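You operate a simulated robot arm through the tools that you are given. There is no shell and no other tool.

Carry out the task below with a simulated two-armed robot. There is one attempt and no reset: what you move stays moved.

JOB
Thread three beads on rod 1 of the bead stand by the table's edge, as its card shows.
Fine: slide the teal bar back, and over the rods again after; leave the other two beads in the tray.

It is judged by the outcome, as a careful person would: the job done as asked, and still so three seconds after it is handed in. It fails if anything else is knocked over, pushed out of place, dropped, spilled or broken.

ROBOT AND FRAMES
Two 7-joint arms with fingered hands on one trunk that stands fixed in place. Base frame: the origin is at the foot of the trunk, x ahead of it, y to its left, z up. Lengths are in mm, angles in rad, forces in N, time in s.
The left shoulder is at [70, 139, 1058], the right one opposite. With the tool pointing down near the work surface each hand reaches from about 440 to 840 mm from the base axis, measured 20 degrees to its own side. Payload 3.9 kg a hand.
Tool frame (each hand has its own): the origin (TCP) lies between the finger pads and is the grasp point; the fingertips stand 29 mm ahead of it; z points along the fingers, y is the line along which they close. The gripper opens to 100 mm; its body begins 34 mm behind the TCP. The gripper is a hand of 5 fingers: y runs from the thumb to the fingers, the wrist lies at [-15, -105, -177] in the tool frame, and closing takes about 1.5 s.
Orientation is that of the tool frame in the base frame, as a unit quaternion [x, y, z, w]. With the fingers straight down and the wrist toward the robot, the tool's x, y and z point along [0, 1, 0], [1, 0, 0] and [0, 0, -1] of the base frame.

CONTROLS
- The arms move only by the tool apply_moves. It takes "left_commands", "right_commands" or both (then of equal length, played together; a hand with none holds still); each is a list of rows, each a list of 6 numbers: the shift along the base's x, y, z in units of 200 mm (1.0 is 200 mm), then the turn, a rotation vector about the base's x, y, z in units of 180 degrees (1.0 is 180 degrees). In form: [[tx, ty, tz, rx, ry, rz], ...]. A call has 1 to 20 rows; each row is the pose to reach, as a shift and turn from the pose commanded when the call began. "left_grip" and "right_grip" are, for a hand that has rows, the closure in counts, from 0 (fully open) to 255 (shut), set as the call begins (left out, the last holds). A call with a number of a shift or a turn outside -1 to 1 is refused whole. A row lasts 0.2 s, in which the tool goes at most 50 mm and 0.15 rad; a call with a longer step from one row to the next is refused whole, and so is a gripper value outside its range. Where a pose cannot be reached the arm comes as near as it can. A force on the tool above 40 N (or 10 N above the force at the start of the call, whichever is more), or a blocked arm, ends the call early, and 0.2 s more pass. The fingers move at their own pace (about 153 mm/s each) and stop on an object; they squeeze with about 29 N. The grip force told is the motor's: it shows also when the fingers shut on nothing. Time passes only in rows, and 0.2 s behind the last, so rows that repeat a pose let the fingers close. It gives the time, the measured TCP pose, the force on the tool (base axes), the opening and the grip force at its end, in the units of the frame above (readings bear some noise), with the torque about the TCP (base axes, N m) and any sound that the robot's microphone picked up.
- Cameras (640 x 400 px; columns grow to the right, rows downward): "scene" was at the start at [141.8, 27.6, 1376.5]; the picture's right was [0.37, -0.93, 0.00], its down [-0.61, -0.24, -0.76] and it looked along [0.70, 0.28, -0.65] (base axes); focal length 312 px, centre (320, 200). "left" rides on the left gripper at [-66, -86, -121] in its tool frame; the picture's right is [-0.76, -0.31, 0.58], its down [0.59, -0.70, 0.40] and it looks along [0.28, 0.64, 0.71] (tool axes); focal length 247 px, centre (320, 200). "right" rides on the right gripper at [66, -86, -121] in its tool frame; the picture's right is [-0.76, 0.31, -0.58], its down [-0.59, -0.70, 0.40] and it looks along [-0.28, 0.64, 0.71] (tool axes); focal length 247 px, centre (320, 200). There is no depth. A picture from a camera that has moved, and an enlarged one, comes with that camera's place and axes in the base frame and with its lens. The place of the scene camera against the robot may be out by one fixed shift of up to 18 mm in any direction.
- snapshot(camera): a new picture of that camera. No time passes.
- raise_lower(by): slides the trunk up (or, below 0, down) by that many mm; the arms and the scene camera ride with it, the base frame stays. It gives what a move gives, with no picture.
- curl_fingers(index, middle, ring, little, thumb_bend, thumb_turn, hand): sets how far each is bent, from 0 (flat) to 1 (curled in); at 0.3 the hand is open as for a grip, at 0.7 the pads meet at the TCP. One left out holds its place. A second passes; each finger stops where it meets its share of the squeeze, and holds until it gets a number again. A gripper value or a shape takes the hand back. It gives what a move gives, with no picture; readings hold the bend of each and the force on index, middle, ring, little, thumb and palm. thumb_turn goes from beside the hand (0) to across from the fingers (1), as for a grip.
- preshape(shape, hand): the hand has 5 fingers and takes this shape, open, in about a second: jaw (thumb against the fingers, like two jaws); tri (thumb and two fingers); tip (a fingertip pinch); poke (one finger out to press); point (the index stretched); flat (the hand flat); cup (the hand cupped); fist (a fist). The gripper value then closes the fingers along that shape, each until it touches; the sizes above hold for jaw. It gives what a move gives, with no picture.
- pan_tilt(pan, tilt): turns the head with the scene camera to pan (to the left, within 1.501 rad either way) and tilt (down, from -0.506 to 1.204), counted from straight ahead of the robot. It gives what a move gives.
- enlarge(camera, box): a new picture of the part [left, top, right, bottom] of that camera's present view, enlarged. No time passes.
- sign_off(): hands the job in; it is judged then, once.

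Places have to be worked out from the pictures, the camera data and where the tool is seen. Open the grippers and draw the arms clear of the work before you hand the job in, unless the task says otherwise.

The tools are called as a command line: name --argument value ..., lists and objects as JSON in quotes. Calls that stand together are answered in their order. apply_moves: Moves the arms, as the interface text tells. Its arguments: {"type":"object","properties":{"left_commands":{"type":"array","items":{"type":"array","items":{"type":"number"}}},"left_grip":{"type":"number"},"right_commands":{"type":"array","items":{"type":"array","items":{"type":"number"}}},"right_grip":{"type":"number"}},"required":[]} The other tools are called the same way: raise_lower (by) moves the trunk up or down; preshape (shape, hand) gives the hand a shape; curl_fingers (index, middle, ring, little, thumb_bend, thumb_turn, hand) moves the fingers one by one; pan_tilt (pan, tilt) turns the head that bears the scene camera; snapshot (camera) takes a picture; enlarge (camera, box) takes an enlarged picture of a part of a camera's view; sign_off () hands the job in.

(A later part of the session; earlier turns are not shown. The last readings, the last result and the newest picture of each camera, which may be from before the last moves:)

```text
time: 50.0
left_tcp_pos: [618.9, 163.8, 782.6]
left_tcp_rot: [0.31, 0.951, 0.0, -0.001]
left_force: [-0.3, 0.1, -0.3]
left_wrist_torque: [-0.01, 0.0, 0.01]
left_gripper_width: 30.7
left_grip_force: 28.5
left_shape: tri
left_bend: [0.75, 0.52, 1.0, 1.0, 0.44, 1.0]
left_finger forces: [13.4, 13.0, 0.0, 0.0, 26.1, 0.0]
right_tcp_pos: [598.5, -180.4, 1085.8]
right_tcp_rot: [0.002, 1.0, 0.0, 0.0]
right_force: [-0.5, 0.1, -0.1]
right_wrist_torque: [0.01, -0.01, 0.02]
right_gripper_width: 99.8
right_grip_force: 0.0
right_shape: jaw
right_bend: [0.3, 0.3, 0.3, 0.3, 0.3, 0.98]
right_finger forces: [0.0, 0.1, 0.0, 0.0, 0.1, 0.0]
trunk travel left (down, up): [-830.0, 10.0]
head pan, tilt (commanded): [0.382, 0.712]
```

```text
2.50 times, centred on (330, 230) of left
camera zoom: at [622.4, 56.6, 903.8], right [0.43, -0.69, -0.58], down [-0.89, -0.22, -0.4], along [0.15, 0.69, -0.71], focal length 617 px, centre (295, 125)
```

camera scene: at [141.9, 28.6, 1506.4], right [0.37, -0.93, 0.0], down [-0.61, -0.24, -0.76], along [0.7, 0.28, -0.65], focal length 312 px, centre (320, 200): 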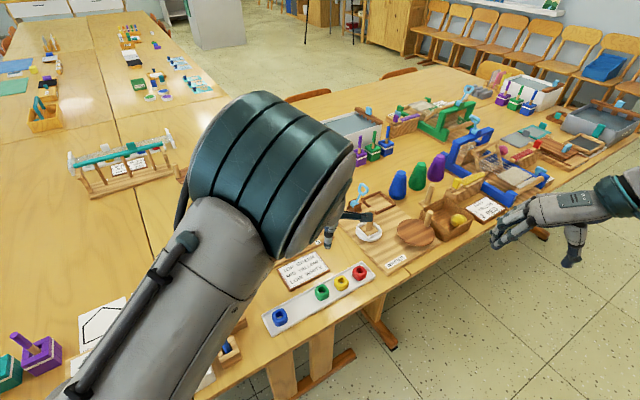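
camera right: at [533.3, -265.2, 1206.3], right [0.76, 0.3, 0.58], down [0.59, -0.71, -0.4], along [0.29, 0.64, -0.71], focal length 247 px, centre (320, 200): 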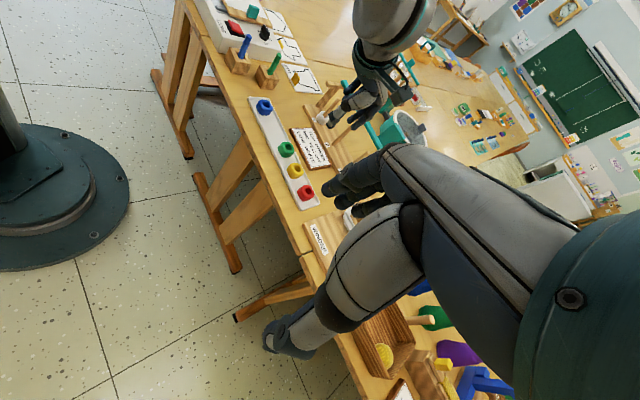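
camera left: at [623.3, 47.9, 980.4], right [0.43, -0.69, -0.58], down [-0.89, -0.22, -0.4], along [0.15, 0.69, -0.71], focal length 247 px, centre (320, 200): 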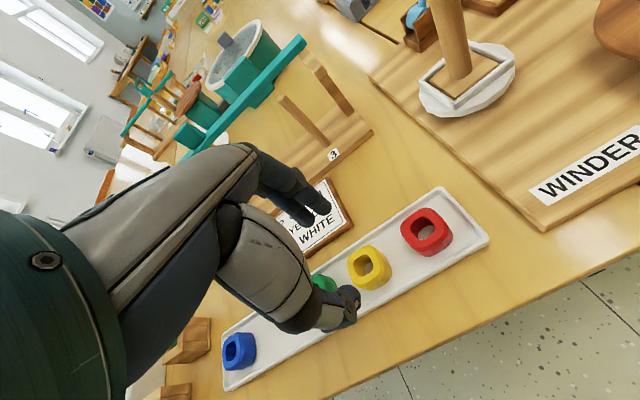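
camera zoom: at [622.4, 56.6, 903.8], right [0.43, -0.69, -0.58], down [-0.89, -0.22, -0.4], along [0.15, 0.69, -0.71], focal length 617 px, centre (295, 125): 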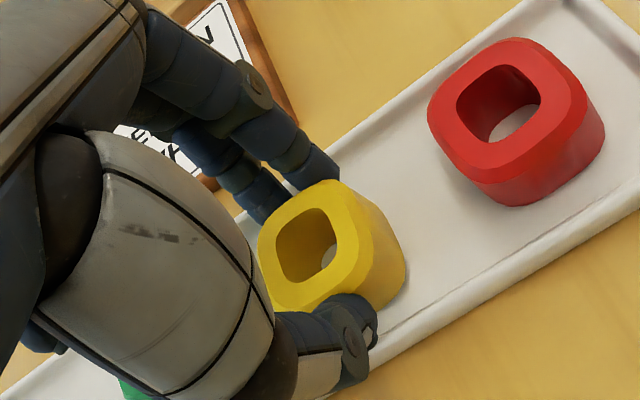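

Yellow is held with the same grip as white. I lift it straight up to z≈960, turning to heading 20°.

apply_moves --left_commands '[[0, 0, 0.03, 0, 0, 0], [0, 0, 0.1, 0, 0, 0], [0, 0, 0.22, 0, 0, 0], [0, 0, 0.36, 0, 0, -0.03], [0, 0.05, 0.5, 0, 0, -0.06], [0, 0.1, 0.64, 0, 0, -0.09], [0, 0.15, 0.78, 0, 0, -0.12], [0, 0.2, 0.89, 0, 0, -0.15], [0, 0.2, 0.89, 0, 0, -0.189], [0, 0.2, 0.89, 0, 0, -0.189]]'

snapshot --camera "left"

snapshot --camera "scene"

```text
time: 52.1
left_tcp_pos: [619.1, 203.6, 961.9]
left_tcp_rot: [0.576, 0.817, 0.002, 0.0]
left_force: [-0.5, 0.6, 0.1]
left_wrist_torque: [-0.03, -0.01, -0.01]
left_gripper_width: 30.6
left_grip_force: 29.0
left_shape: tri
left_bend: [0.75, 0.52, 1.0, 1.0, 0.44, 1.0]
left_finger forces: [13.3, 12.9, 0.1, 0.0, 26.1, 0.0]
right_tcp_pos: [598.0, -181.4, 1084.7]
right_tcp_rot: [0.002, 1.0, 0.0, -0.001]
right_force: [-0.5, 0.2, 0.0]
right_wrist_torque: [0.0, -0.01, 0.0]
right_gripper_width: 100.0
right_grip_force: 0.2
right_shape: jaw
right_bend: [0.3, 0.3, 0.3, 0.3, 0.3, 0.98]
right_finger forces: [0.0, 0.0, 0.0, 0.1, 0.0, 0.0]
trunk travel left (down, up): [-830.0, 10.0]
head pan, tilt (commanded): [0.382, 0.712]
```

```text
taken
camera left: at [561.2, 112.9, 1082.0], right [-0.03, -0.81, -0.58], down [-0.86, 0.32, -0.4], along [0.51, 0.49, -0.71], focal length 247 px, centre (320, 200)
```

left: 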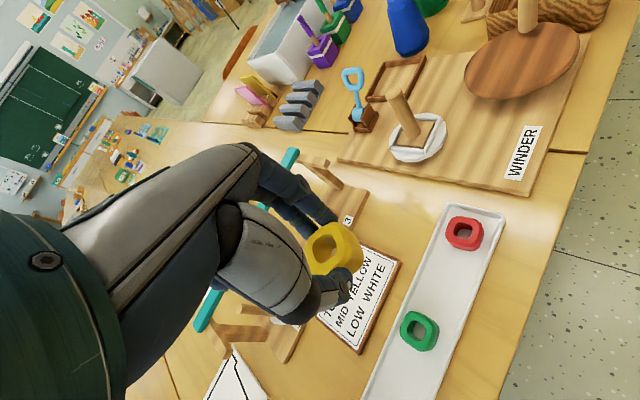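

```text
taken
camera scene: at [141.6, 26.7, 1506.5], right [0.37, -0.93, 0.0], down [-0.61, -0.24, -0.76], along [0.7, 0.28, -0.65], focal length 312 px, centre (320, 200)
```

scene: 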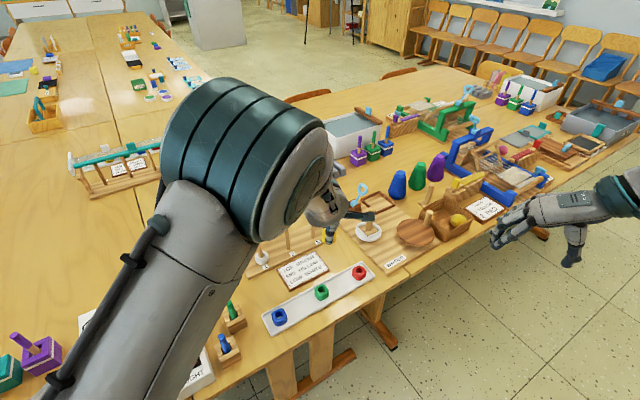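

Yellow came up cleanly; green, red and blue are undisturbed. I carry it to rod 1 at this height, turning to heading −12°.

apply_moves --left_commands '[[0, 0.15, 0, 0, 0, -0.02], [-0.01, 0.35, 0, 0, 0, -0.05], [-0.02, 0.55, 0, 0, 0, -0.08], [-0.03, 0.75, 0, 0, 0, -0.11], [-0.04, 0.9, 0, 0, 0, -0.14], [-0.05, 0.99, 0, 0, 0, -0.165], [-0.05, 0.99, 0, 0, 0, -0.178], [-0.05, 0.99, 0, 0, 0, -0.178]]'

snapshot --camera "left"

snapshot --camera "scene"

snapshot --camera "right"

```text
time: 54.0
left_tcp_pos: [610.0, 402.0, 961.6]
left_tcp_rot: [0.779, 0.627, 0.002, 0.0]
left_force: [0.2, -0.2, 0.1]
left_wrist_torque: [-0.02, -0.02, 0.02]
left_gripper_width: 30.3
left_grip_force: 29.6
left_shape: tri
left_bend: [0.75, 0.52, 1.0, 1.0, 0.44, 1.0]
left_finger forces: [13.3, 12.8, 0.0, 0.0, 26.2, 0.0]
right_tcp_pos: [599.3, -180.9, 1085.6]
right_tcp_rot: [0.002, 1.0, 0.0, 0.0]
right_force: [0.0, -0.7, 0.5]
right_wrist_torque: [0.01, -0.04, -0.03]
right_gripper_width: 99.7
right_grip_force: 0.1
right_shape: jaw
right_bend: [0.3, 0.3, 0.3, 0.3, 0.3, 0.98]
right_finger forces: [0.0, 0.0, 0.1, 0.0, 0.0, 0.0]
trunk travel left (down, up): [-830.0, 10.0]
head pan, tilt (commanded): [0.382, 0.712]
```

```text
taken
camera left: at [511.9, 356.5, 1081.5], right [-0.46, -0.67, -0.58], down [-0.56, 0.73, -0.4], along [0.69, 0.14, -0.71], focal length 247 px, centre (320, 200)
```

left: 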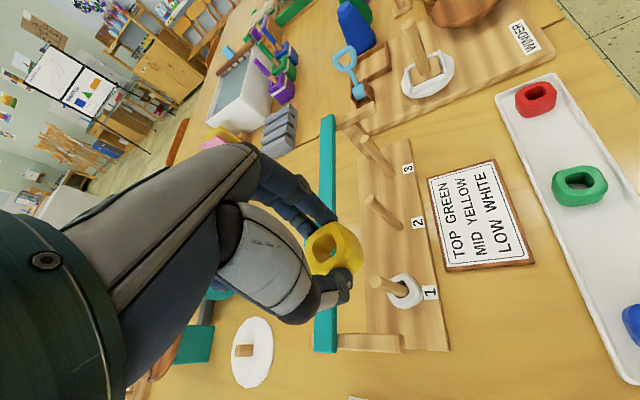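

```text
taken
camera scene: at [141.8, 27.6, 1506.5], right [0.37, -0.93, 0.0], down [-0.61, -0.24, -0.76], along [0.7, 0.28, -0.65], focal length 312 px, centre (320, 200)
```

scene: 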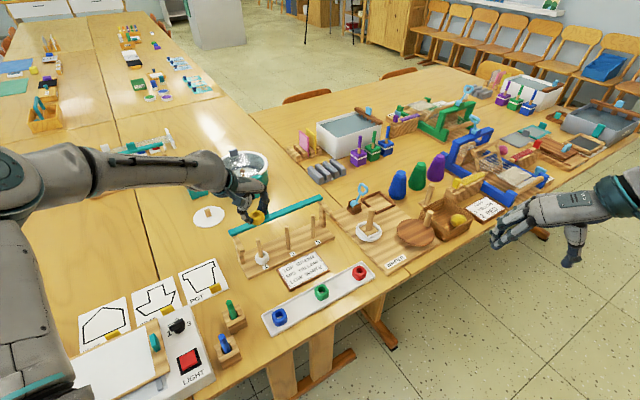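

```text
taken
camera right: at [533.3, -265.3, 1206.2], right [0.76, 0.3, 0.58], down [0.59, -0.71, -0.4], along [0.29, 0.64, -0.71], focal length 247 px, centre (320, 200)
```

right: 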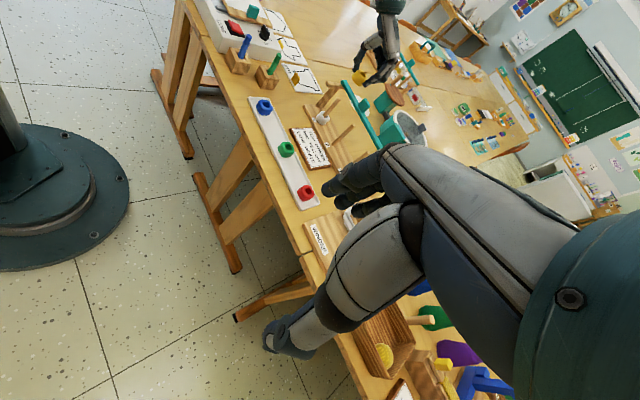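

All fine. I shift to the computed place (608.9, 410.2) and lower to z≈900, bead still just above the rod, for the alignment check.

apply_moves --left_commands '[[-0.0055, 0.041, -0.05, 0, 0, 0], [-0.0055, 0.041, -0.15, 0, 0, 0], [-0.0055, 0.041, -0.25, 0, 0, 0], [-0.0055, 0.041, -0.308, 0, 0, 0], [-0.0055, 0.041, -0.308, 0, 0, 0]]'

enlarge --camera "left" --box '[280, 200, 440, 330]'

enlarge --camera "scene" --box '[235, 180, 335, 280]'

enlarge --camera "right" --box '[300, 60, 370, 130]'

```text
time: 55.1
left_tcp_pos: [608.4, 410.0, 900.0]
left_tcp_rot: [0.778, 0.628, 0.002, 0.0]
left_force: [1.0, -0.1, 0.2]
left_wrist_torque: [-0.02, -0.01, -0.01]
left_gripper_width: 30.6
left_grip_force: 29.0
left_shape: tri
left_bend: [0.75, 0.52, 1.0, 1.0, 0.44, 1.0]
left_finger forces: [13.4, 12.8, 0.1, 0.0, 26.3, 0.0]
right_tcp_pos: [598.5, -180.5, 1085.8]
right_tcp_rot: [0.002, 1.0, 0.0, 0.001]
right_force: [0.3, 0.4, 0.6]
right_wrist_torque: [-0.01, 0.01, -0.01]
right_gripper_width: 99.8
right_grip_force: 0.2
right_shape: jaw
right_bend: [0.3, 0.3, 0.3, 0.3, 0.3, 0.98]
right_finger forces: [0.0, 0.1, 0.0, 0.0, 0.0, 0.1]
trunk travel left (down, up): [-830.0, 10.0]
head pan, tilt (commanded): [0.382, 0.712]
```

```text
3.08 times, centred on (360, 265) of left
camera zoom: at [510.5, 364.8, 1019.9], right [-0.46, -0.67, -0.58], down [-0.56, 0.73, -0.4], along [0.69, 0.14, -0.71], focal length 760 px, centre (197, 0)
```

zoom: 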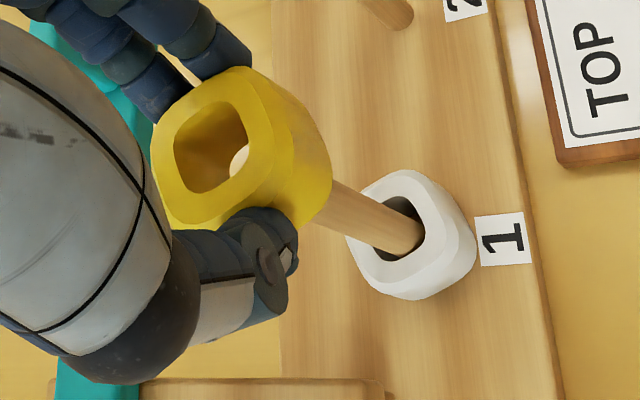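

```text
4.00 times, centred on (285, 230) of scene
camera zoom: at [141.8, 27.4, 1506.5], right [0.37, -0.93, 0.0], down [-0.61, -0.24, -0.76], along [0.7, 0.28, -0.65], focal length 1248 px, centre (460, 80)
```

zoom: 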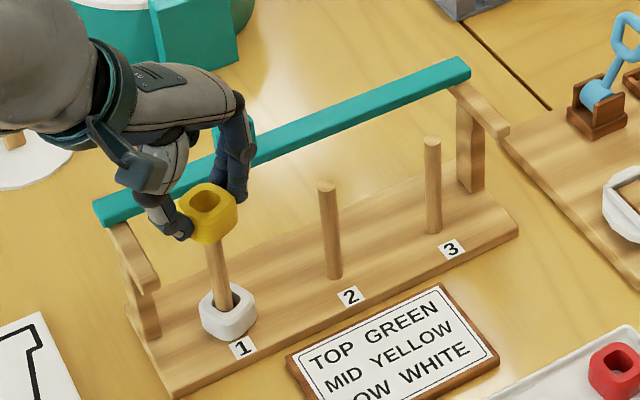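

```text
5.71 times, centred on (335, 95) of right
camera zoom: at [533.3, -265.4, 1206.2], right [0.76, 0.3, 0.58], down [0.59, -0.71, -0.4], along [0.29, 0.64, -0.71], focal length 1411 px, centre (234, 800)
```

zoom: 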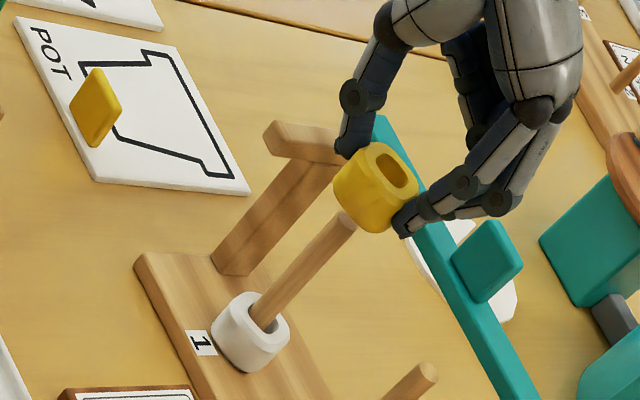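

The alignment looks like white's did. I lower to z≈886 and check for the rod's end showing in the hole.

apply_moves --left_commands '[[0, 0, -0.02, 0, 0, 0], [0, 0, -0.045, 0, 0, 0], [0, 0, -0.07, 0, 0, 0], [0, 0, -0.07, 0, 0, 0]]'

enlarge --camera "left" --box '[300, 210, 370, 280]'

enlarge --camera "right" --box '[315, 75, 350, 110]'

```text
time: 56.1
left_tcp_pos: [609.5, 410.2, 884.7]
left_tcp_rot: [0.778, 0.628, 0.002, -0.001]
left_force: [0.9, -0.5, 0.0]
left_wrist_torque: [0.01, -0.01, 0.0]
left_gripper_width: 30.5
left_grip_force: 29.1
left_shape: tri
left_bend: [0.75, 0.52, 1.0, 1.0, 0.44, 1.0]
left_finger forces: [13.3, 12.9, 0.0, 0.0, 26.2, 0.0]
right_tcp_pos: [598.7, -180.8, 1086.1]
right_tcp_rot: [0.001, 1.0, 0.0, -0.001]
right_force: [0.3, -0.6, 1.1]
right_wrist_torque: [0.02, 0.0, 0.01]
right_gripper_width: 99.7
right_grip_force: 0.1
right_shape: jaw
right_bend: [0.3, 0.3, 0.3, 0.3, 0.3, 0.98]
right_finger forces: [0.1, 0.1, 0.0, 0.0, 0.0, 0.1]
trunk travel left (down, up): [-830.0, 10.0]
head pan, tilt (commanded): [0.382, 0.712]
```

```text
5.71 times, centred on (335, 245) of left
camera zoom: at [511.2, 364.9, 1005.5], right [-0.46, -0.67, -0.58], down [-0.56, 0.73, -0.4], along [0.69, 0.14, -0.71], focal length 1411 px, centre (234, -57)
```

zoom: 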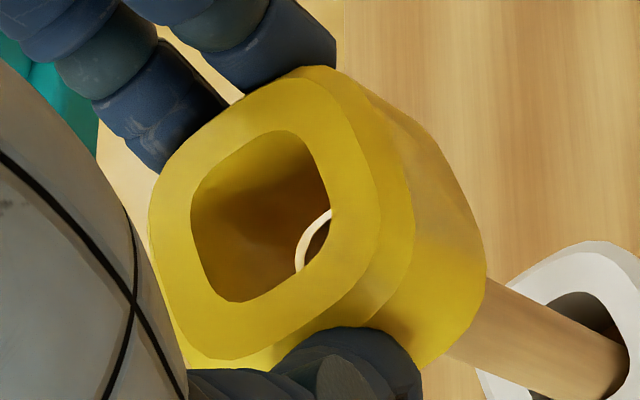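

```text
11.43 times, centred on (332, 92) of right
camera zoom: at [533.3, -265.3, 1206.2], right [0.76, 0.3, 0.58], down [0.59, -0.71, -0.4], along [0.29, 0.64, -0.71], focal length 2823 px, centre (177, 1429)
```

zoom: 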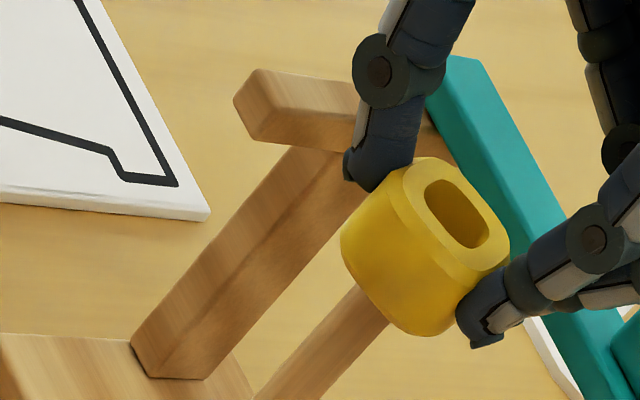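

The rod's end is entering view in the hole exactly as before, no force. I continue down to z≈876.

apply_moves --left_commands '[[0, 0, -0.015, 0, 0, 0], [0, 0, -0.03, 0, 0, 0], [0, 0, -0.045, 0, 0, 0], [0, 0, -0.045, 0, 0, 0]]'

enlarge --camera "left" --box '[300, 210, 370, 280]'

enlarge --camera "right" --box '[315, 75, 350, 110]'

```text
time: 57.1
left_tcp_pos: [607.3, 411.0, 876.6]
left_tcp_rot: [0.778, 0.628, 0.003, 0.0]
left_force: [0.5, -0.2, 0.5]
left_wrist_torque: [-0.01, 0.0, 0.01]
left_gripper_width: 30.2
left_grip_force: 28.4
left_shape: tri
left_bend: [0.75, 0.52, 1.0, 1.0, 0.44, 1.0]
left_finger forces: [13.3, 12.9, 0.1, 0.0, 26.2, 0.1]
right_tcp_pos: [598.9, -180.3, 1085.1]
right_tcp_rot: [0.001, 1.0, 0.0, -0.001]
right_force: [0.1, 0.0, -0.8]
right_wrist_torque: [0.04, 0.0, 0.01]
right_gripper_width: 99.7
right_grip_force: 0.0
right_shape: jaw
right_bend: [0.3, 0.3, 0.3, 0.3, 0.3, 0.98]
right_finger forces: [0.0, 0.0, 0.0, 0.0, 0.0, 0.0]
trunk travel left (down, up): [-830.0, 10.0]
head pan, tilt (commanded): [0.382, 0.712]
```

```text
5.71 times, centred on (335, 245) of left
camera zoom: at [511.0, 365.1, 996.6], right [-0.46, -0.67, -0.58], down [-0.56, 0.73, -0.4], along [0.69, 0.14, -0.71], focal length 1411 px, centre (234, -57)
```

zoom: 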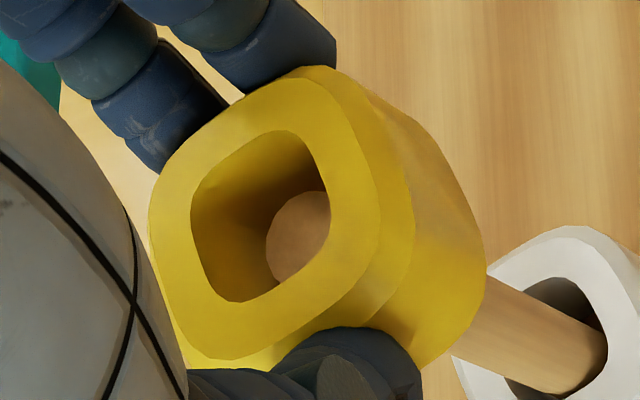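

```text
11.43 times, centred on (332, 92) of right
camera zoom: at [533.4, -265.3, 1206.2], right [0.76, 0.3, 0.58], down [0.59, -0.71, -0.4], along [0.29, 0.64, -0.71], focal length 2823 px, centre (177, 1429)
```

zoom: 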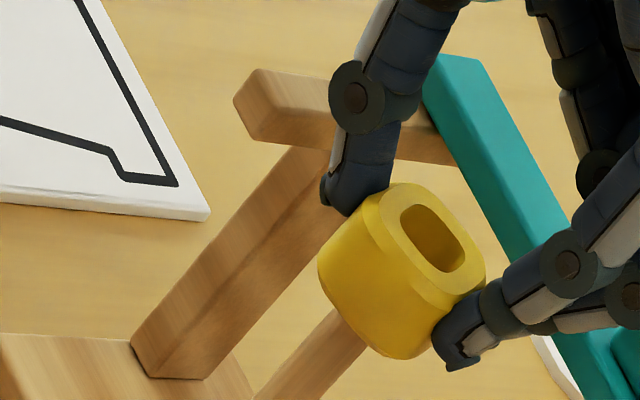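

The rod is well inside the yellow bead's hole, no force. I open the fingers slightly to let it slide down onto the white one.

apply_moves --left_commands '[[0, 0, 0, 0, 0, 0], [0, 0, 0, 0, 0, 0], [0, 0, 0, 0, 0, 0], [0, 0, 0, 0, 0, 0]]' --left_grip 150

enlarge --camera "left" --box '[260, 180, 460, 340]'

enlarge --camera "scene" --box '[235, 180, 335, 280]'

enlarge --camera "right" --box '[300, 60, 370, 130]'

```text
time: 58.1
left_tcp_pos: [608.2, 411.0, 875.3]
left_tcp_rot: [0.778, 0.628, 0.002, 0.0]
left_force: [0.0, -0.8, -0.1]
left_wrist_torque: [0.02, -0.04, 0.0]
left_gripper_width: 41.1
left_grip_force: 0.2
left_shape: tri
left_bend: [0.43, 0.47, 0.99, 1.0, 0.4, 1.0]
left_finger forces: [0.1, 0.0, 0.0, 0.1, 0.0, 0.1]
right_tcp_pos: [598.3, -180.3, 1085.3]
right_tcp_rot: [0.002, 1.0, 0.0, 0.0]
right_force: [-0.6, -0.1, 0.4]
right_wrist_torque: [0.02, -0.01, -0.01]
right_gripper_width: 99.5
right_grip_force: 0.0
right_shape: jaw
right_bend: [0.3, 0.3, 0.3, 0.3, 0.3, 0.98]
right_finger forces: [0.0, 0.0, 0.0, 0.0, 0.1, 0.1]
trunk travel left (down, up): [-830.0, 10.0]
head pan, tilt (commanded): [0.382, 0.712]
```

```text
2.50 times, centred on (360, 260) of left
camera zoom: at [510.9, 365.1, 996.6], right [-0.46, -0.67, -0.58], down [-0.56, 0.73, -0.4], along [0.69, 0.14, -0.71], focal length 617 px, centre (220, 50)
```

zoom: 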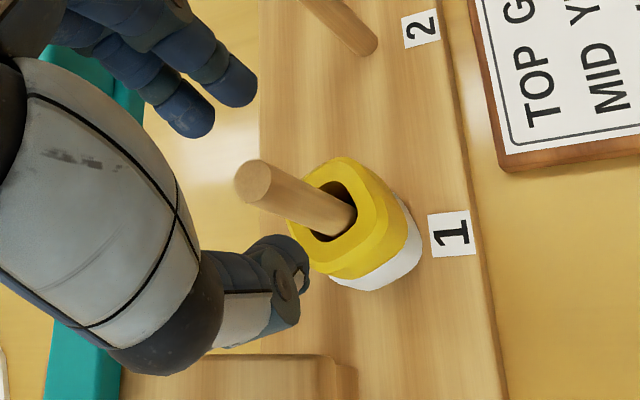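

```text
4.00 times, centred on (285, 230) of scene
camera zoom: at [141.8, 27.6, 1506.5], right [0.37, -0.93, 0.0], down [-0.61, -0.24, -0.76], along [0.7, 0.28, -0.65], focal length 1248 px, centre (460, 80)
```

zoom: 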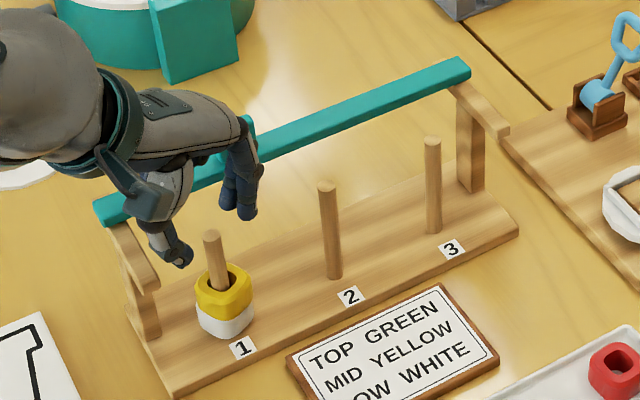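

```text
5.71 times, centred on (335, 95) of right
camera zoom: at [533.4, -265.3, 1206.2], right [0.76, 0.3, 0.58], down [0.59, -0.71, -0.4], along [0.29, 0.64, -0.71], focal length 1411 px, centre (234, 800)
```

zoom: 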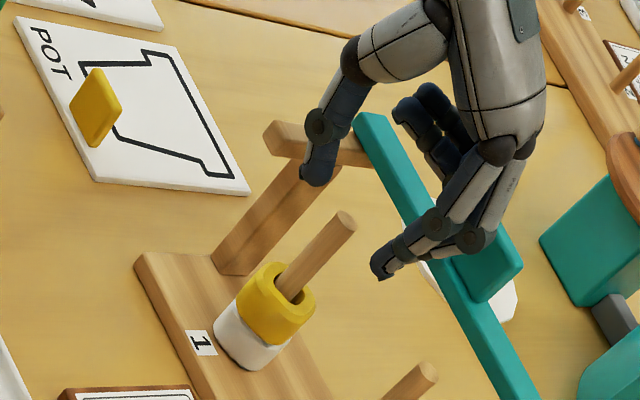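

White and yellow are stacked on rod 1. I lift straight up and traverse to the green bead (about (572, 203)), turning back to heading 20°.

apply_moves --left_commands '[[0, 0, 0.15, 0, 0, 0], [0, 0, 0.32, 0, 0, 0], [0, 0, 0.42, 0, 0, 0.02], [-0.02, -0.1, 0.42, 0, 0, 0.05], [-0.06, -0.28, 0.42, 0, 0, 0.08], [-0.1, -0.46, 0.42, 0, 0, 0.11], [-0.14, -0.64, 0.42, 0, 0, 0.14], [-0.18, -0.82, 0.42, 0, 0, 0.16], [-0.18, -0.9, 0.42, 0, 0, 0.178], [-0.18, -0.9, 0.42, 0, 0, 0.178]]' --left_grip 112

snapshot --camera "left"

```text
time: 60.4
left_tcp_pos: [572.1, 230.7, 960.2]
left_tcp_rot: [0.575, 0.818, 0.002, 0.0]
left_force: [0.5, 0.2, 1.2]
left_wrist_torque: [-0.02, -0.01, 0.02]
left_gripper_width: 55.9
left_grip_force: 0.1
left_shape: tri
left_bend: [0.39, 0.4, 0.99, 0.99, 0.3, 1.0]
left_finger forces: [0.1, 0.0, 0.1, 0.1, 0.0, 0.0]
right_tcp_pos: [599.2, -179.2, 1085.8]
right_tcp_rot: [0.002, 1.0, 0.0, 0.0]
right_force: [-0.2, -0.2, 0.7]
right_wrist_torque: [-0.02, 0.03, 0.02]
right_gripper_width: 99.9
right_grip_force: 0.1
right_shape: jaw
right_bend: [0.3, 0.3, 0.3, 0.3, 0.3, 0.98]
right_finger forces: [0.0, 0.0, 0.0, 0.1, 0.0, 0.0]
trunk travel left (down, up): [-830.0, 10.0]
head pan, tilt (commanded): [0.382, 0.712]
```

```text
taken
camera left: at [514.0, 140.4, 1080.3], right [-0.03, -0.81, -0.58], down [-0.86, 0.32, -0.4], along [0.51, 0.49, -0.71], focal length 247 px, centre (320, 200)
```

left: 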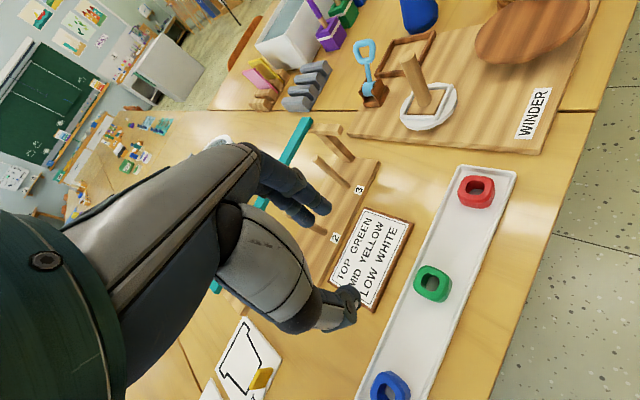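

Green's hole computes to (571, 202). I move over it while turning to heading 54°.

apply_moves --left_commands '[[0, -0.04, 0, 0, 0, 0.03], [0, -0.08, 0, 0, 0, 0.07], [-0.005, -0.12, 0, 0, 0, 0.11], [-0.005, -0.144, 0, 0, 0, 0.15], [-0.005, -0.144, 0, 0, 0, 0.189], [-0.005, -0.144, 0, 0, 0, 0.189], [-0.005, -0.144, 0, 0, 0, 0.189]]'

snapshot --camera "left"

```text
time: 62.0
left_tcp_pos: [570.2, 210.9, 958.2]
left_tcp_rot: [0.287, 0.958, -0.026, 0.005]
left_force: [-0.1, 0.6, -0.7]
left_wrist_torque: [0.01, 0.0, -0.01]
left_gripper_width: 55.9
left_grip_force: 0.0
left_shape: tri
left_bend: [0.39, 0.4, 0.99, 0.99, 0.3, 1.0]
left_finger forces: [0.0, 0.0, 0.1, 0.0, 0.1, 0.0]
left hand out of reach, approached as far as the arm can: row 2
right_tcp_pos: [599.2, -180.4, 1085.5]
right_tcp_rot: [0.002, 1.0, 0.0, 0.0]
right_force: [0.1, 0.2, -0.9]
right_wrist_torque: [0.02, -0.02, -0.01]
right_gripper_width: 99.7
right_grip_force: 0.0
right_shape: jaw
right_bend: [0.3, 0.3, 0.3, 0.3, 0.3, 0.98]
right_finger forces: [0.0, 0.0, 0.1, 0.0, 0.0, 0.1]
trunk travel left (down, up): [-830.0, 10.0]
head pan, tilt (commanded): [0.382, 0.712]
```

```text
taken
camera left: at [578.7, 111.6, 1084.4], right [0.46, -0.7, -0.54], down [-0.88, -0.28, -0.38], along [0.11, 0.65, -0.75], focal length 247 px, centre (320, 200)
```

left: 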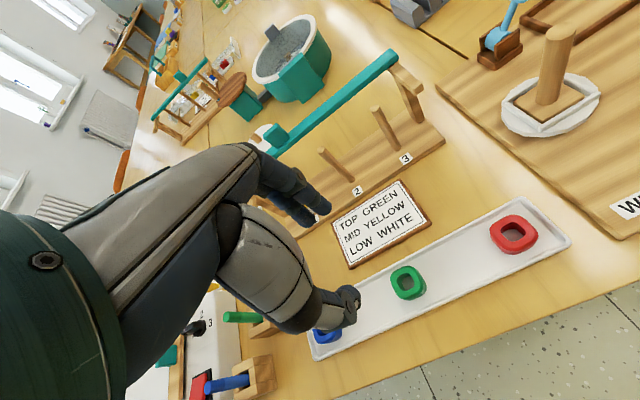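

The arm is still settling (slight tilt) but will converge lower down, as with yellow. I lower to z≈865 and re-measure.

apply_moves --left_commands '[[0, 0, -0.1, 0, 0, 0], [0, 0, -0.22, 0, 0, 0], [0, 0, -0.35, 0, 0, 0], [0, 0, -0.46, 0, 0, 0], [0, 0, -0.46, 0, 0, 0], [0, 0, -0.46, 0, 0, 0]]'

enlarge --camera "left" --box '[290, 190, 450, 350]'

```text
time: 63.4
left_tcp_pos: [571.2, 206.6, 867.7]
left_tcp_rot: [0.306, 0.952, -0.002, -0.001]
left_force: [1.2, 0.8, -0.1]
left_wrist_torque: [-0.03, 0.04, -0.01]
left_gripper_width: 56.0
left_grip_force: 0.1
left_shape: tri
left_bend: [0.39, 0.4, 0.99, 0.99, 0.3, 1.0]
left_finger forces: [0.0, 0.0, 0.1, 0.0, 0.1, 0.1]
right_tcp_pos: [598.1, -179.7, 1085.6]
right_tcp_rot: [0.001, 1.0, 0.0, 0.0]
right_force: [0.1, 0.5, -0.8]
right_wrist_torque: [0.02, 0.01, 0.02]
right_gripper_width: 99.8
right_grip_force: 0.0
right_shape: jaw
right_bend: [0.3, 0.3, 0.3, 0.3, 0.3, 0.98]
right_finger forces: [0.0, 0.1, 0.0, 0.1, 0.1, 0.1]
trunk travel left (down, up): [-830.0, 10.0]
head pan, tilt (commanded): [0.382, 0.712]
```

```text
2.50 times, centred on (370, 270) of left
camera zoom: at [575.4, 98.5, 988.4], right [0.44, -0.69, -0.58], down [-0.89, -0.23, -0.4], along [0.14, 0.69, -0.71], focal length 617 px, centre (195, 25)
```

zoom: 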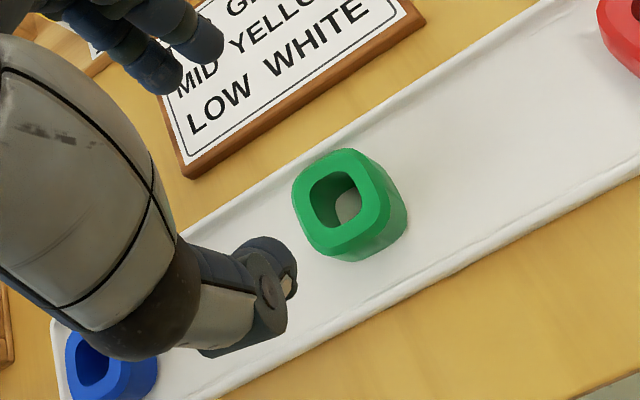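

Green's hole is at (573.9, 201.9). I trim the position and lower to z≈800 with extra rows for settling.

apply_moves --left_commands '[[0.008, 0.008, -0.08, 0, 0, 0], [0.008, 0.008, -0.18, 0, 0, 0], [0.008, 0.008, -0.28, 0, 0, 0], [0.008, 0.008, -0.335, 0, 0, 0], [0.008, 0.008, -0.335, 0, 0, 0], [0.008, 0.008, -0.335, 0, 0, 0]]'

enlarge --camera "left" --box '[250, 150, 410, 310]'

```text
time: 64.8
left_tcp_pos: [572.9, 205.1, 801.8]
left_tcp_rot: [0.311, 0.95, 0.001, -0.001]
left_force: [0.5, 0.0, -0.2]
left_wrist_torque: [-0.01, 0.01, 0.01]
left_gripper_width: 55.8
left_grip_force: 0.0
left_shape: tri
left_bend: [0.39, 0.4, 0.99, 0.99, 0.3, 1.0]
left_finger forces: [0.1, 0.0, 0.0, 0.0, 0.0, 0.1]
right_tcp_pos: [599.4, -179.1, 1085.8]
right_tcp_rot: [0.002, 1.0, 0.0, 0.0]
right_force: [0.3, 1.2, 0.3]
right_wrist_torque: [-0.01, 0.0, 0.01]
right_gripper_width: 99.8
right_grip_force: 0.0
right_shape: jaw
right_bend: [0.3, 0.3, 0.3, 0.3, 0.3, 0.98]
right_finger forces: [0.0, 0.1, 0.0, 0.0, 0.0, 0.0]
trunk travel left (down, up): [-830.0, 10.0]
head pan, tilt (commanded): [0.382, 0.712]
```

```text
2.50 times, centred on (330, 230) of left
camera zoom: at [576.6, 95.8, 922.1], right [0.43, -0.69, -0.58], down [-0.89, -0.22, -0.4], along [0.15, 0.69, -0.71], focal length 617 px, centre (295, 125)
```

zoom: 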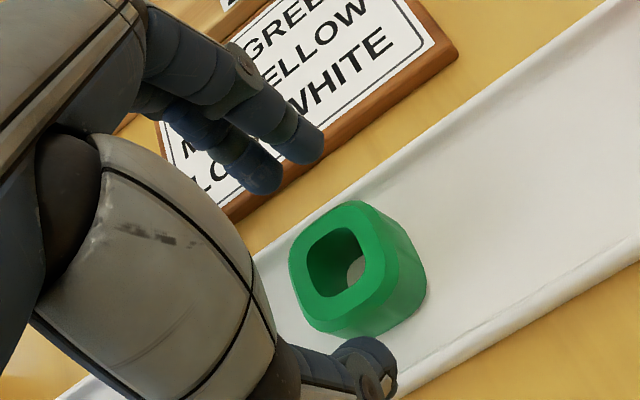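

Green is nearly centred in the hand. I trim 1 mm, lower to grasp height and check once more.

apply_moves --left_commands '[[-0.003, -0.004, -0.03, 0, 0, 0], [-0.003, -0.004, -0.06, 0, 0, 0], [-0.003, -0.004, -0.09, 0, 0, 0], [-0.003, -0.004, -0.09, 0, 0, 0]]'

enlarge --camera "left" --box '[250, 150, 410, 310]'

```text
time: 65.8
left_tcp_pos: [572.7, 203.5, 782.9]
left_tcp_rot: [0.31, 0.951, 0.001, -0.002]
left_force: [0.0, -0.3, -0.4]
left_wrist_torque: [-0.01, -0.04, -0.02]
left_gripper_width: 56.0
left_grip_force: 0.1
left_shape: tri
left_bend: [0.39, 0.4, 0.99, 0.99, 0.3, 1.0]
left_finger forces: [0.0, 0.0, 0.0, 0.0, 0.0, 0.1]
right_tcp_pos: [599.6, -180.1, 1086.6]
right_tcp_rot: [0.002, 1.0, 0.0, 0.0]
right_force: [-0.1, 0.3, 0.0]
right_wrist_torque: [-0.05, 0.04, 0.02]
right_gripper_width: 100.0
right_grip_force: 0.1
right_shape: jaw
right_bend: [0.3, 0.3, 0.3, 0.3, 0.3, 0.98]
right_finger forces: [0.0, 0.0, 0.0, 0.1, 0.0, 0.1]
trunk travel left (down, up): [-830.0, 10.0]
head pan, tilt (commanded): [0.382, 0.712]
```

```text
2.50 times, centred on (330, 230) of left
camera zoom: at [575.9, 95.2, 903.9], right [0.43, -0.69, -0.58], down [-0.89, -0.22, -0.4], along [0.15, 0.69, -0.71], focal length 617 px, centre (295, 125)
```

zoom: 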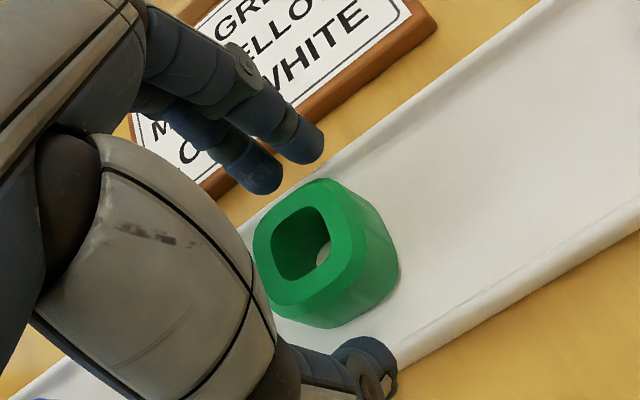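

Same relation as with yellow. I close the fingers on green.

apply_moves --left_commands '[[0, 0, 0, 0, 0, 0], [0, 0, 0, 0, 0, 0], [0, 0, 0, 0, 0, 0], [0, 0, 0, 0, 0, 0], [0, 0, 0, 0, 0, 0], [0, 0, 0, 0, 0, 0]]' --left_grip 255

enlarge --camera "left" --box '[250, 150, 410, 310]'

```text
time: 67.2
left_tcp_pos: [572.7, 202.1, 781.7]
left_tcp_rot: [0.311, 0.95, 0.001, -0.001]
left_force: [0.5, 0.7, -0.2]
left_wrist_torque: [-0.04, 0.02, -0.01]
left_gripper_width: 30.4
left_grip_force: 29.2
left_shape: tri
left_bend: [0.75, 0.52, 1.0, 1.0, 0.44, 1.0]
left_finger forces: [13.3, 13.0, 0.1, 0.0, 26.2, 0.0]
right_tcp_pos: [598.9, -181.4, 1085.8]
right_tcp_rot: [0.002, 1.0, -0.001, 0.001]
right_force: [0.3, 0.4, 0.0]
right_wrist_torque: [-0.01, 0.0, 0.01]
right_gripper_width: 99.9
right_grip_force: 0.0
right_shape: jaw
right_bend: [0.3, 0.3, 0.3, 0.3, 0.3, 0.98]
right_finger forces: [0.0, 0.0, 0.0, 0.1, 0.0, 0.0]
trunk travel left (down, up): [-830.0, 10.0]
head pan, tilt (commanded): [0.382, 0.712]
```

```text
2.50 times, centred on (330, 230) of left
camera zoom: at [575.9, 95.2, 903.9], right [0.43, -0.69, -0.58], down [-0.89, -0.22, -0.4], along [0.15, 0.69, -0.71], focal length 617 px, centre (295, 125)
```

zoom: 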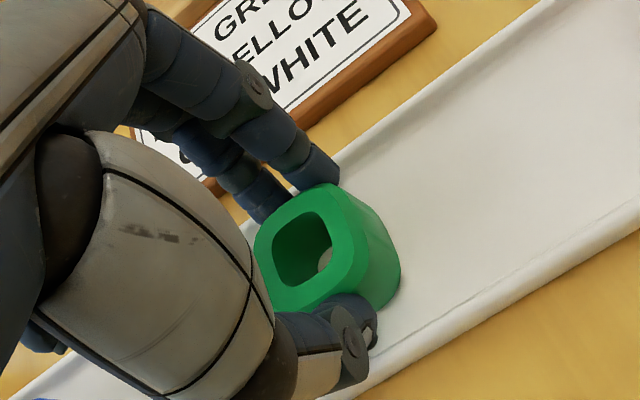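

Green is held the same way. I lift it to z≈960 and turn to heading 20°.

apply_moves --left_commands '[[0, 0, 0.03, 0, 0, 0], [0, 0, 0.1, 0, 0, 0], [0, 0, 0.22, 0, 0, 0], [0, 0, 0.36, 0, 0, -0.03], [0, 0.05, 0.5, 0, 0, -0.06], [0, 0.1, 0.64, 0, 0, -0.09], [0, 0.15, 0.78, 0, 0, -0.12], [0, 0.2, 0.89, 0, 0, -0.15], [0, 0.2, 0.89, 0, 0, -0.189], [0, 0.2, 0.89, 0, 0, -0.189]]'

snapshot --camera "left"

```text
time: 69.3
left_tcp_pos: [572.7, 242.1, 961.1]
left_tcp_rot: [0.576, 0.818, 0.003, -0.001]
left_force: [-0.8, 0.1, 0.0]
left_wrist_torque: [0.03, 0.02, -0.01]
left_gripper_width: 30.4
left_grip_force: 29.1
left_shape: tri
left_bend: [0.75, 0.52, 1.0, 1.0, 0.44, 1.0]
left_finger forces: [13.3, 12.9, 0.0, 0.0, 26.3, 0.0]
right_tcp_pos: [598.5, -179.6, 1085.2]
right_tcp_rot: [0.002, 1.0, 0.0, 0.0]
right_force: [-0.4, 0.2, 0.0]
right_wrist_torque: [-0.01, 0.02, 0.02]
right_gripper_width: 99.9
right_grip_force: 0.0
right_shape: jaw
right_bend: [0.3, 0.3, 0.3, 0.3, 0.3, 0.98]
right_finger forces: [0.0, 0.0, 0.0, 0.1, 0.0, 0.0]
trunk travel left (down, up): [-830.0, 10.0]
head pan, tilt (commanded): [0.382, 0.712]
```

```text
taken
camera left: at [513.9, 151.2, 1081.8], right [-0.03, -0.81, -0.58], down [-0.86, 0.32, -0.4], along [0.51, 0.49, -0.71], focal length 247 px, centre (320, 200)
```

left: 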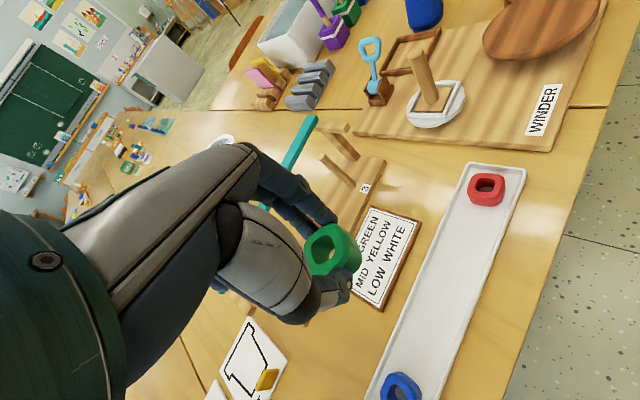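

Green is up; red and blue remain in the tray. I carry green to above rod 1 with heading −12°.

apply_moves --left_commands '[[0.03, 0.15, 0, 0, 0, -0.02], [0.07, 0.33, 0, 0, 0, -0.05], [0.11, 0.51, 0, 0, 0, -0.08], [0.15, 0.68, 0, 0, 0, -0.11], [0.18, 0.8, 0, 0, 0, -0.14], [0.18, 0.833, 0, 0, 0, -0.165], [0.18, 0.833, 0, 0, 0, -0.178], [0.18, 0.833, 0, 0, 0, -0.178]]'

snapshot --camera "left"

```text
time: 71.2
left_tcp_pos: [608.2, 408.8, 961.5]
left_tcp_rot: [0.778, 0.628, 0.002, -0.001]
left_force: [-0.3, 0.4, -0.8]
left_wrist_torque: [0.0, -0.04, -0.02]
left_gripper_width: 30.3
left_grip_force: 28.4
left_shape: tri
left_bend: [0.75, 0.52, 1.0, 1.0, 0.44, 1.0]
left_finger forces: [13.3, 12.9, 0.1, 0.0, 26.2, 0.2]
right_tcp_pos: [599.2, -181.1, 1084.4]
right_tcp_rot: [0.001, 1.0, 0.0, 0.0]
right_force: [-0.3, -0.2, 0.4]
right_wrist_torque: [0.0, -0.02, -0.01]
right_gripper_width: 99.6
right_grip_force: 0.0
right_shape: jaw
right_bend: [0.3, 0.3, 0.3, 0.3, 0.3, 0.98]
right_finger forces: [0.0, 0.0, 0.1, 0.0, 0.0, 0.0]
trunk travel left (down, up): [-830.0, 10.0]
head pan, tilt (commanded): [0.382, 0.712]
```

```text
taken
camera left: at [510.7, 363.6, 1081.9], right [-0.46, -0.67, -0.58], down [-0.56, 0.73, -0.4], along [0.69, 0.14, -0.71], focal length 247 px, centre (320, 200)
```

left: 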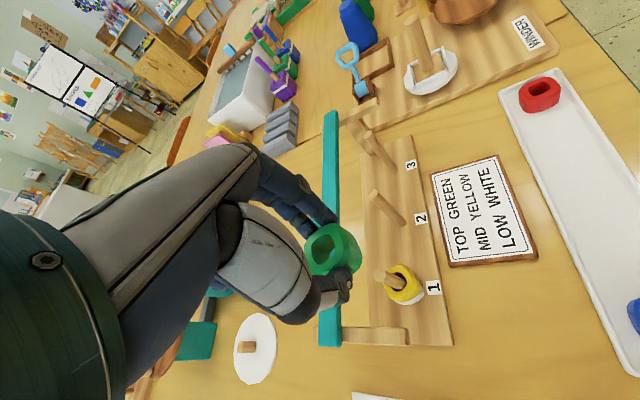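

At (608, 409) as planned. I lower to z≈900 and then 886, checking the hole against the rod.

apply_moves --left_commands '[[0, 0, -0.1, 0, 0, 0], [0, 0, -0.2, 0, 0, 0], [0, 0, -0.3, 0, 0, 0], [0, 0, -0.34, 0, 0, 0], [0, 0, -0.375, 0, 0, 0], [0, 0, -0.375, 0, 0, 0]]'

enlarge --camera "left" --box '[300, 210, 370, 280]'

enlarge --camera "right" --box '[315, 75, 350, 110]'

enlarge --camera "scene" --box '[235, 180, 335, 280]'

```text
time: 72.5
left_tcp_pos: [608.4, 409.1, 885.8]
left_tcp_rot: [0.778, 0.628, 0.002, 0.0]
left_force: [-0.7, -0.9, 0.2]
left_wrist_torque: [0.01, 0.02, -0.01]
left_gripper_width: 30.2
left_grip_force: 28.7
left_shape: tri
left_bend: [0.75, 0.52, 1.0, 1.0, 0.44, 1.0]
left_finger forces: [13.3, 13.0, 0.1, 0.0, 26.2, 0.0]
right_tcp_pos: [598.7, -181.0, 1085.4]
right_tcp_rot: [0.002, 1.0, -0.001, 0.0]
right_force: [-0.5, -0.2, 0.1]
right_wrist_torque: [0.0, 0.02, 0.0]
right_gripper_width: 99.7
right_grip_force: 0.0
right_shape: jaw
right_bend: [0.3, 0.3, 0.3, 0.3, 0.3, 0.98]
right_finger forces: [0.1, 0.1, 0.1, 0.0, 0.1, 0.1]
trunk travel left (down, up): [-830.0, 10.0]
head pan, tilt (commanded): [0.382, 0.712]
```

```text
5.71 times, centred on (335, 245) of left
camera zoom: at [511.1, 363.9, 1007.2], right [-0.46, -0.67, -0.58], down [-0.56, 0.73, -0.4], along [0.69, 0.14, -0.71], focal length 1411 px, centre (234, -57)
```

zoom: 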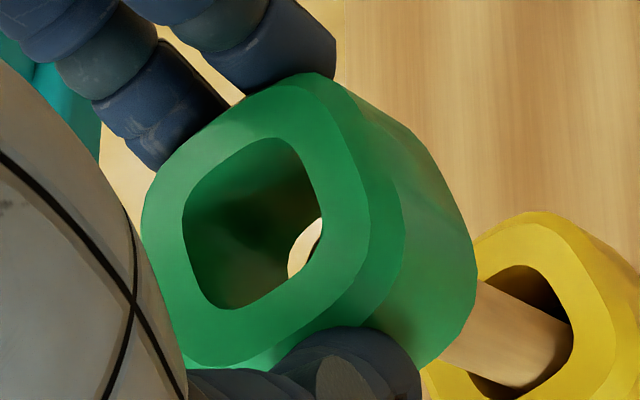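

```text
11.43 times, centred on (332, 92) of right
camera zoom: at [533.4, -265.2, 1206.2], right [0.76, 0.3, 0.58], down [0.59, -0.71, -0.4], along [0.29, 0.64, -0.71], focal length 2823 px, centre (177, 1429)
```

zoom: 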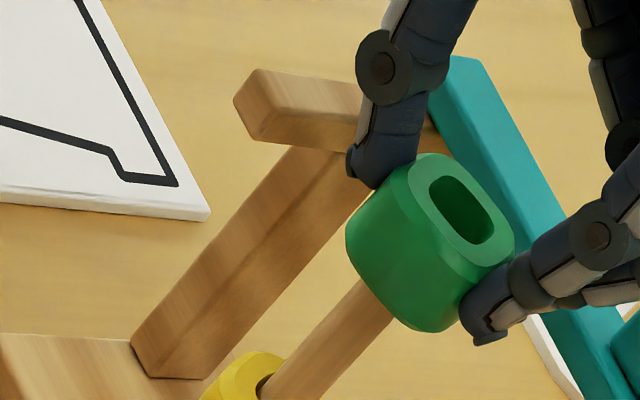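

```text
4.00 times, centred on (285, 230) of scene
camera zoom: at [141.8, 27.6, 1506.5], right [0.37, -0.93, 0.0], down [-0.61, -0.24, -0.76], along [0.7, 0.28, -0.65], focal length 1248 px, centre (460, 80)
```

zoom: 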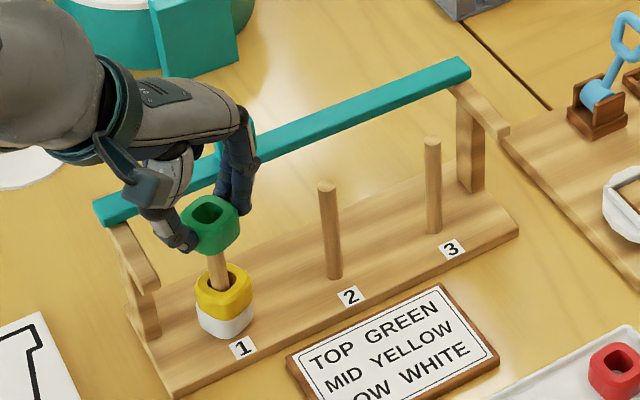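

Same picture as for the earlier beads, no force. I lower to z≈876.

apply_moves --left_commands '[[0, 0, -0.015, 0, 0, 0], [0, 0, -0.03, 0, 0, 0], [0, 0, -0.045, 0, 0, 0], [0, 0, -0.05, 0, 0, 0], [0, 0, -0.05, 0, 0, 0]]'

enlarge --camera "left" --box '[300, 210, 370, 280]'

enlarge --camera "right" --box '[315, 75, 350, 110]'

```text
time: 73.8
left_tcp_pos: [608.1, 408.9, 876.1]
left_tcp_rot: [0.778, 0.628, 0.002, -0.001]
left_force: [-0.3, -0.5, 0.1]
left_wrist_torque: [0.0, 0.01, 0.02]
left_gripper_width: 30.4
left_grip_force: 29.2
left_shape: tri
left_bend: [0.75, 0.52, 1.0, 1.0, 0.44, 1.0]
left_finger forces: [13.3, 12.9, 0.1, 0.1, 26.2, 0.0]
right_tcp_pos: [599.0, -180.4, 1084.6]
right_tcp_rot: [0.002, 1.0, 0.0, -0.001]
right_force: [-0.4, 0.5, -0.6]
right_wrist_torque: [0.03, -0.03, 0.04]
right_gripper_width: 99.8
right_grip_force: 0.1
right_shape: jaw
right_bend: [0.3, 0.3, 0.3, 0.3, 0.3, 0.98]
right_finger forces: [0.0, 0.0, 0.0, 0.1, 0.1, 0.0]
trunk travel left (down, up): [-830.0, 10.0]
head pan, tilt (commanded): [0.382, 0.712]
```

```text
5.71 times, centred on (335, 245) of left
camera zoom: at [510.8, 363.5, 997.0], right [-0.46, -0.67, -0.58], down [-0.56, 0.73, -0.4], along [0.69, 0.14, -0.71], focal length 1411 px, centre (234, -57)
```

zoom: 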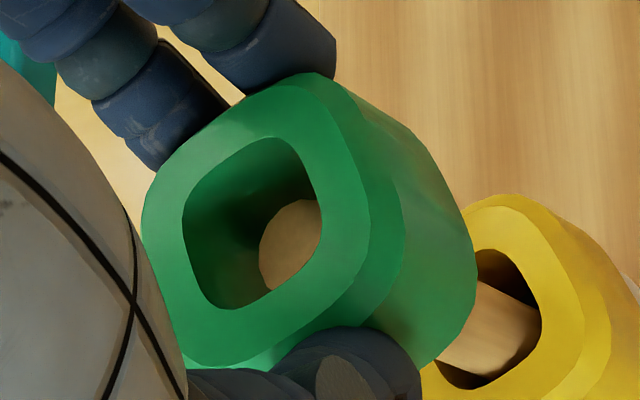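

```text
11.43 times, centred on (332, 92) of right
camera zoom: at [533.3, -265.2, 1206.2], right [0.76, 0.3, 0.58], down [0.59, -0.71, -0.4], along [0.29, 0.64, -0.71], focal length 2823 px, centre (177, 1429)
```

zoom: 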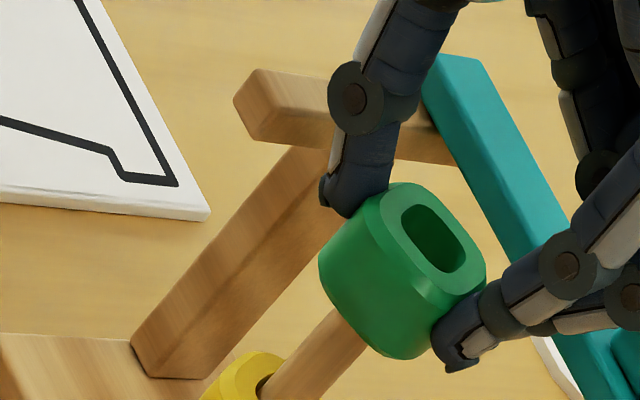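

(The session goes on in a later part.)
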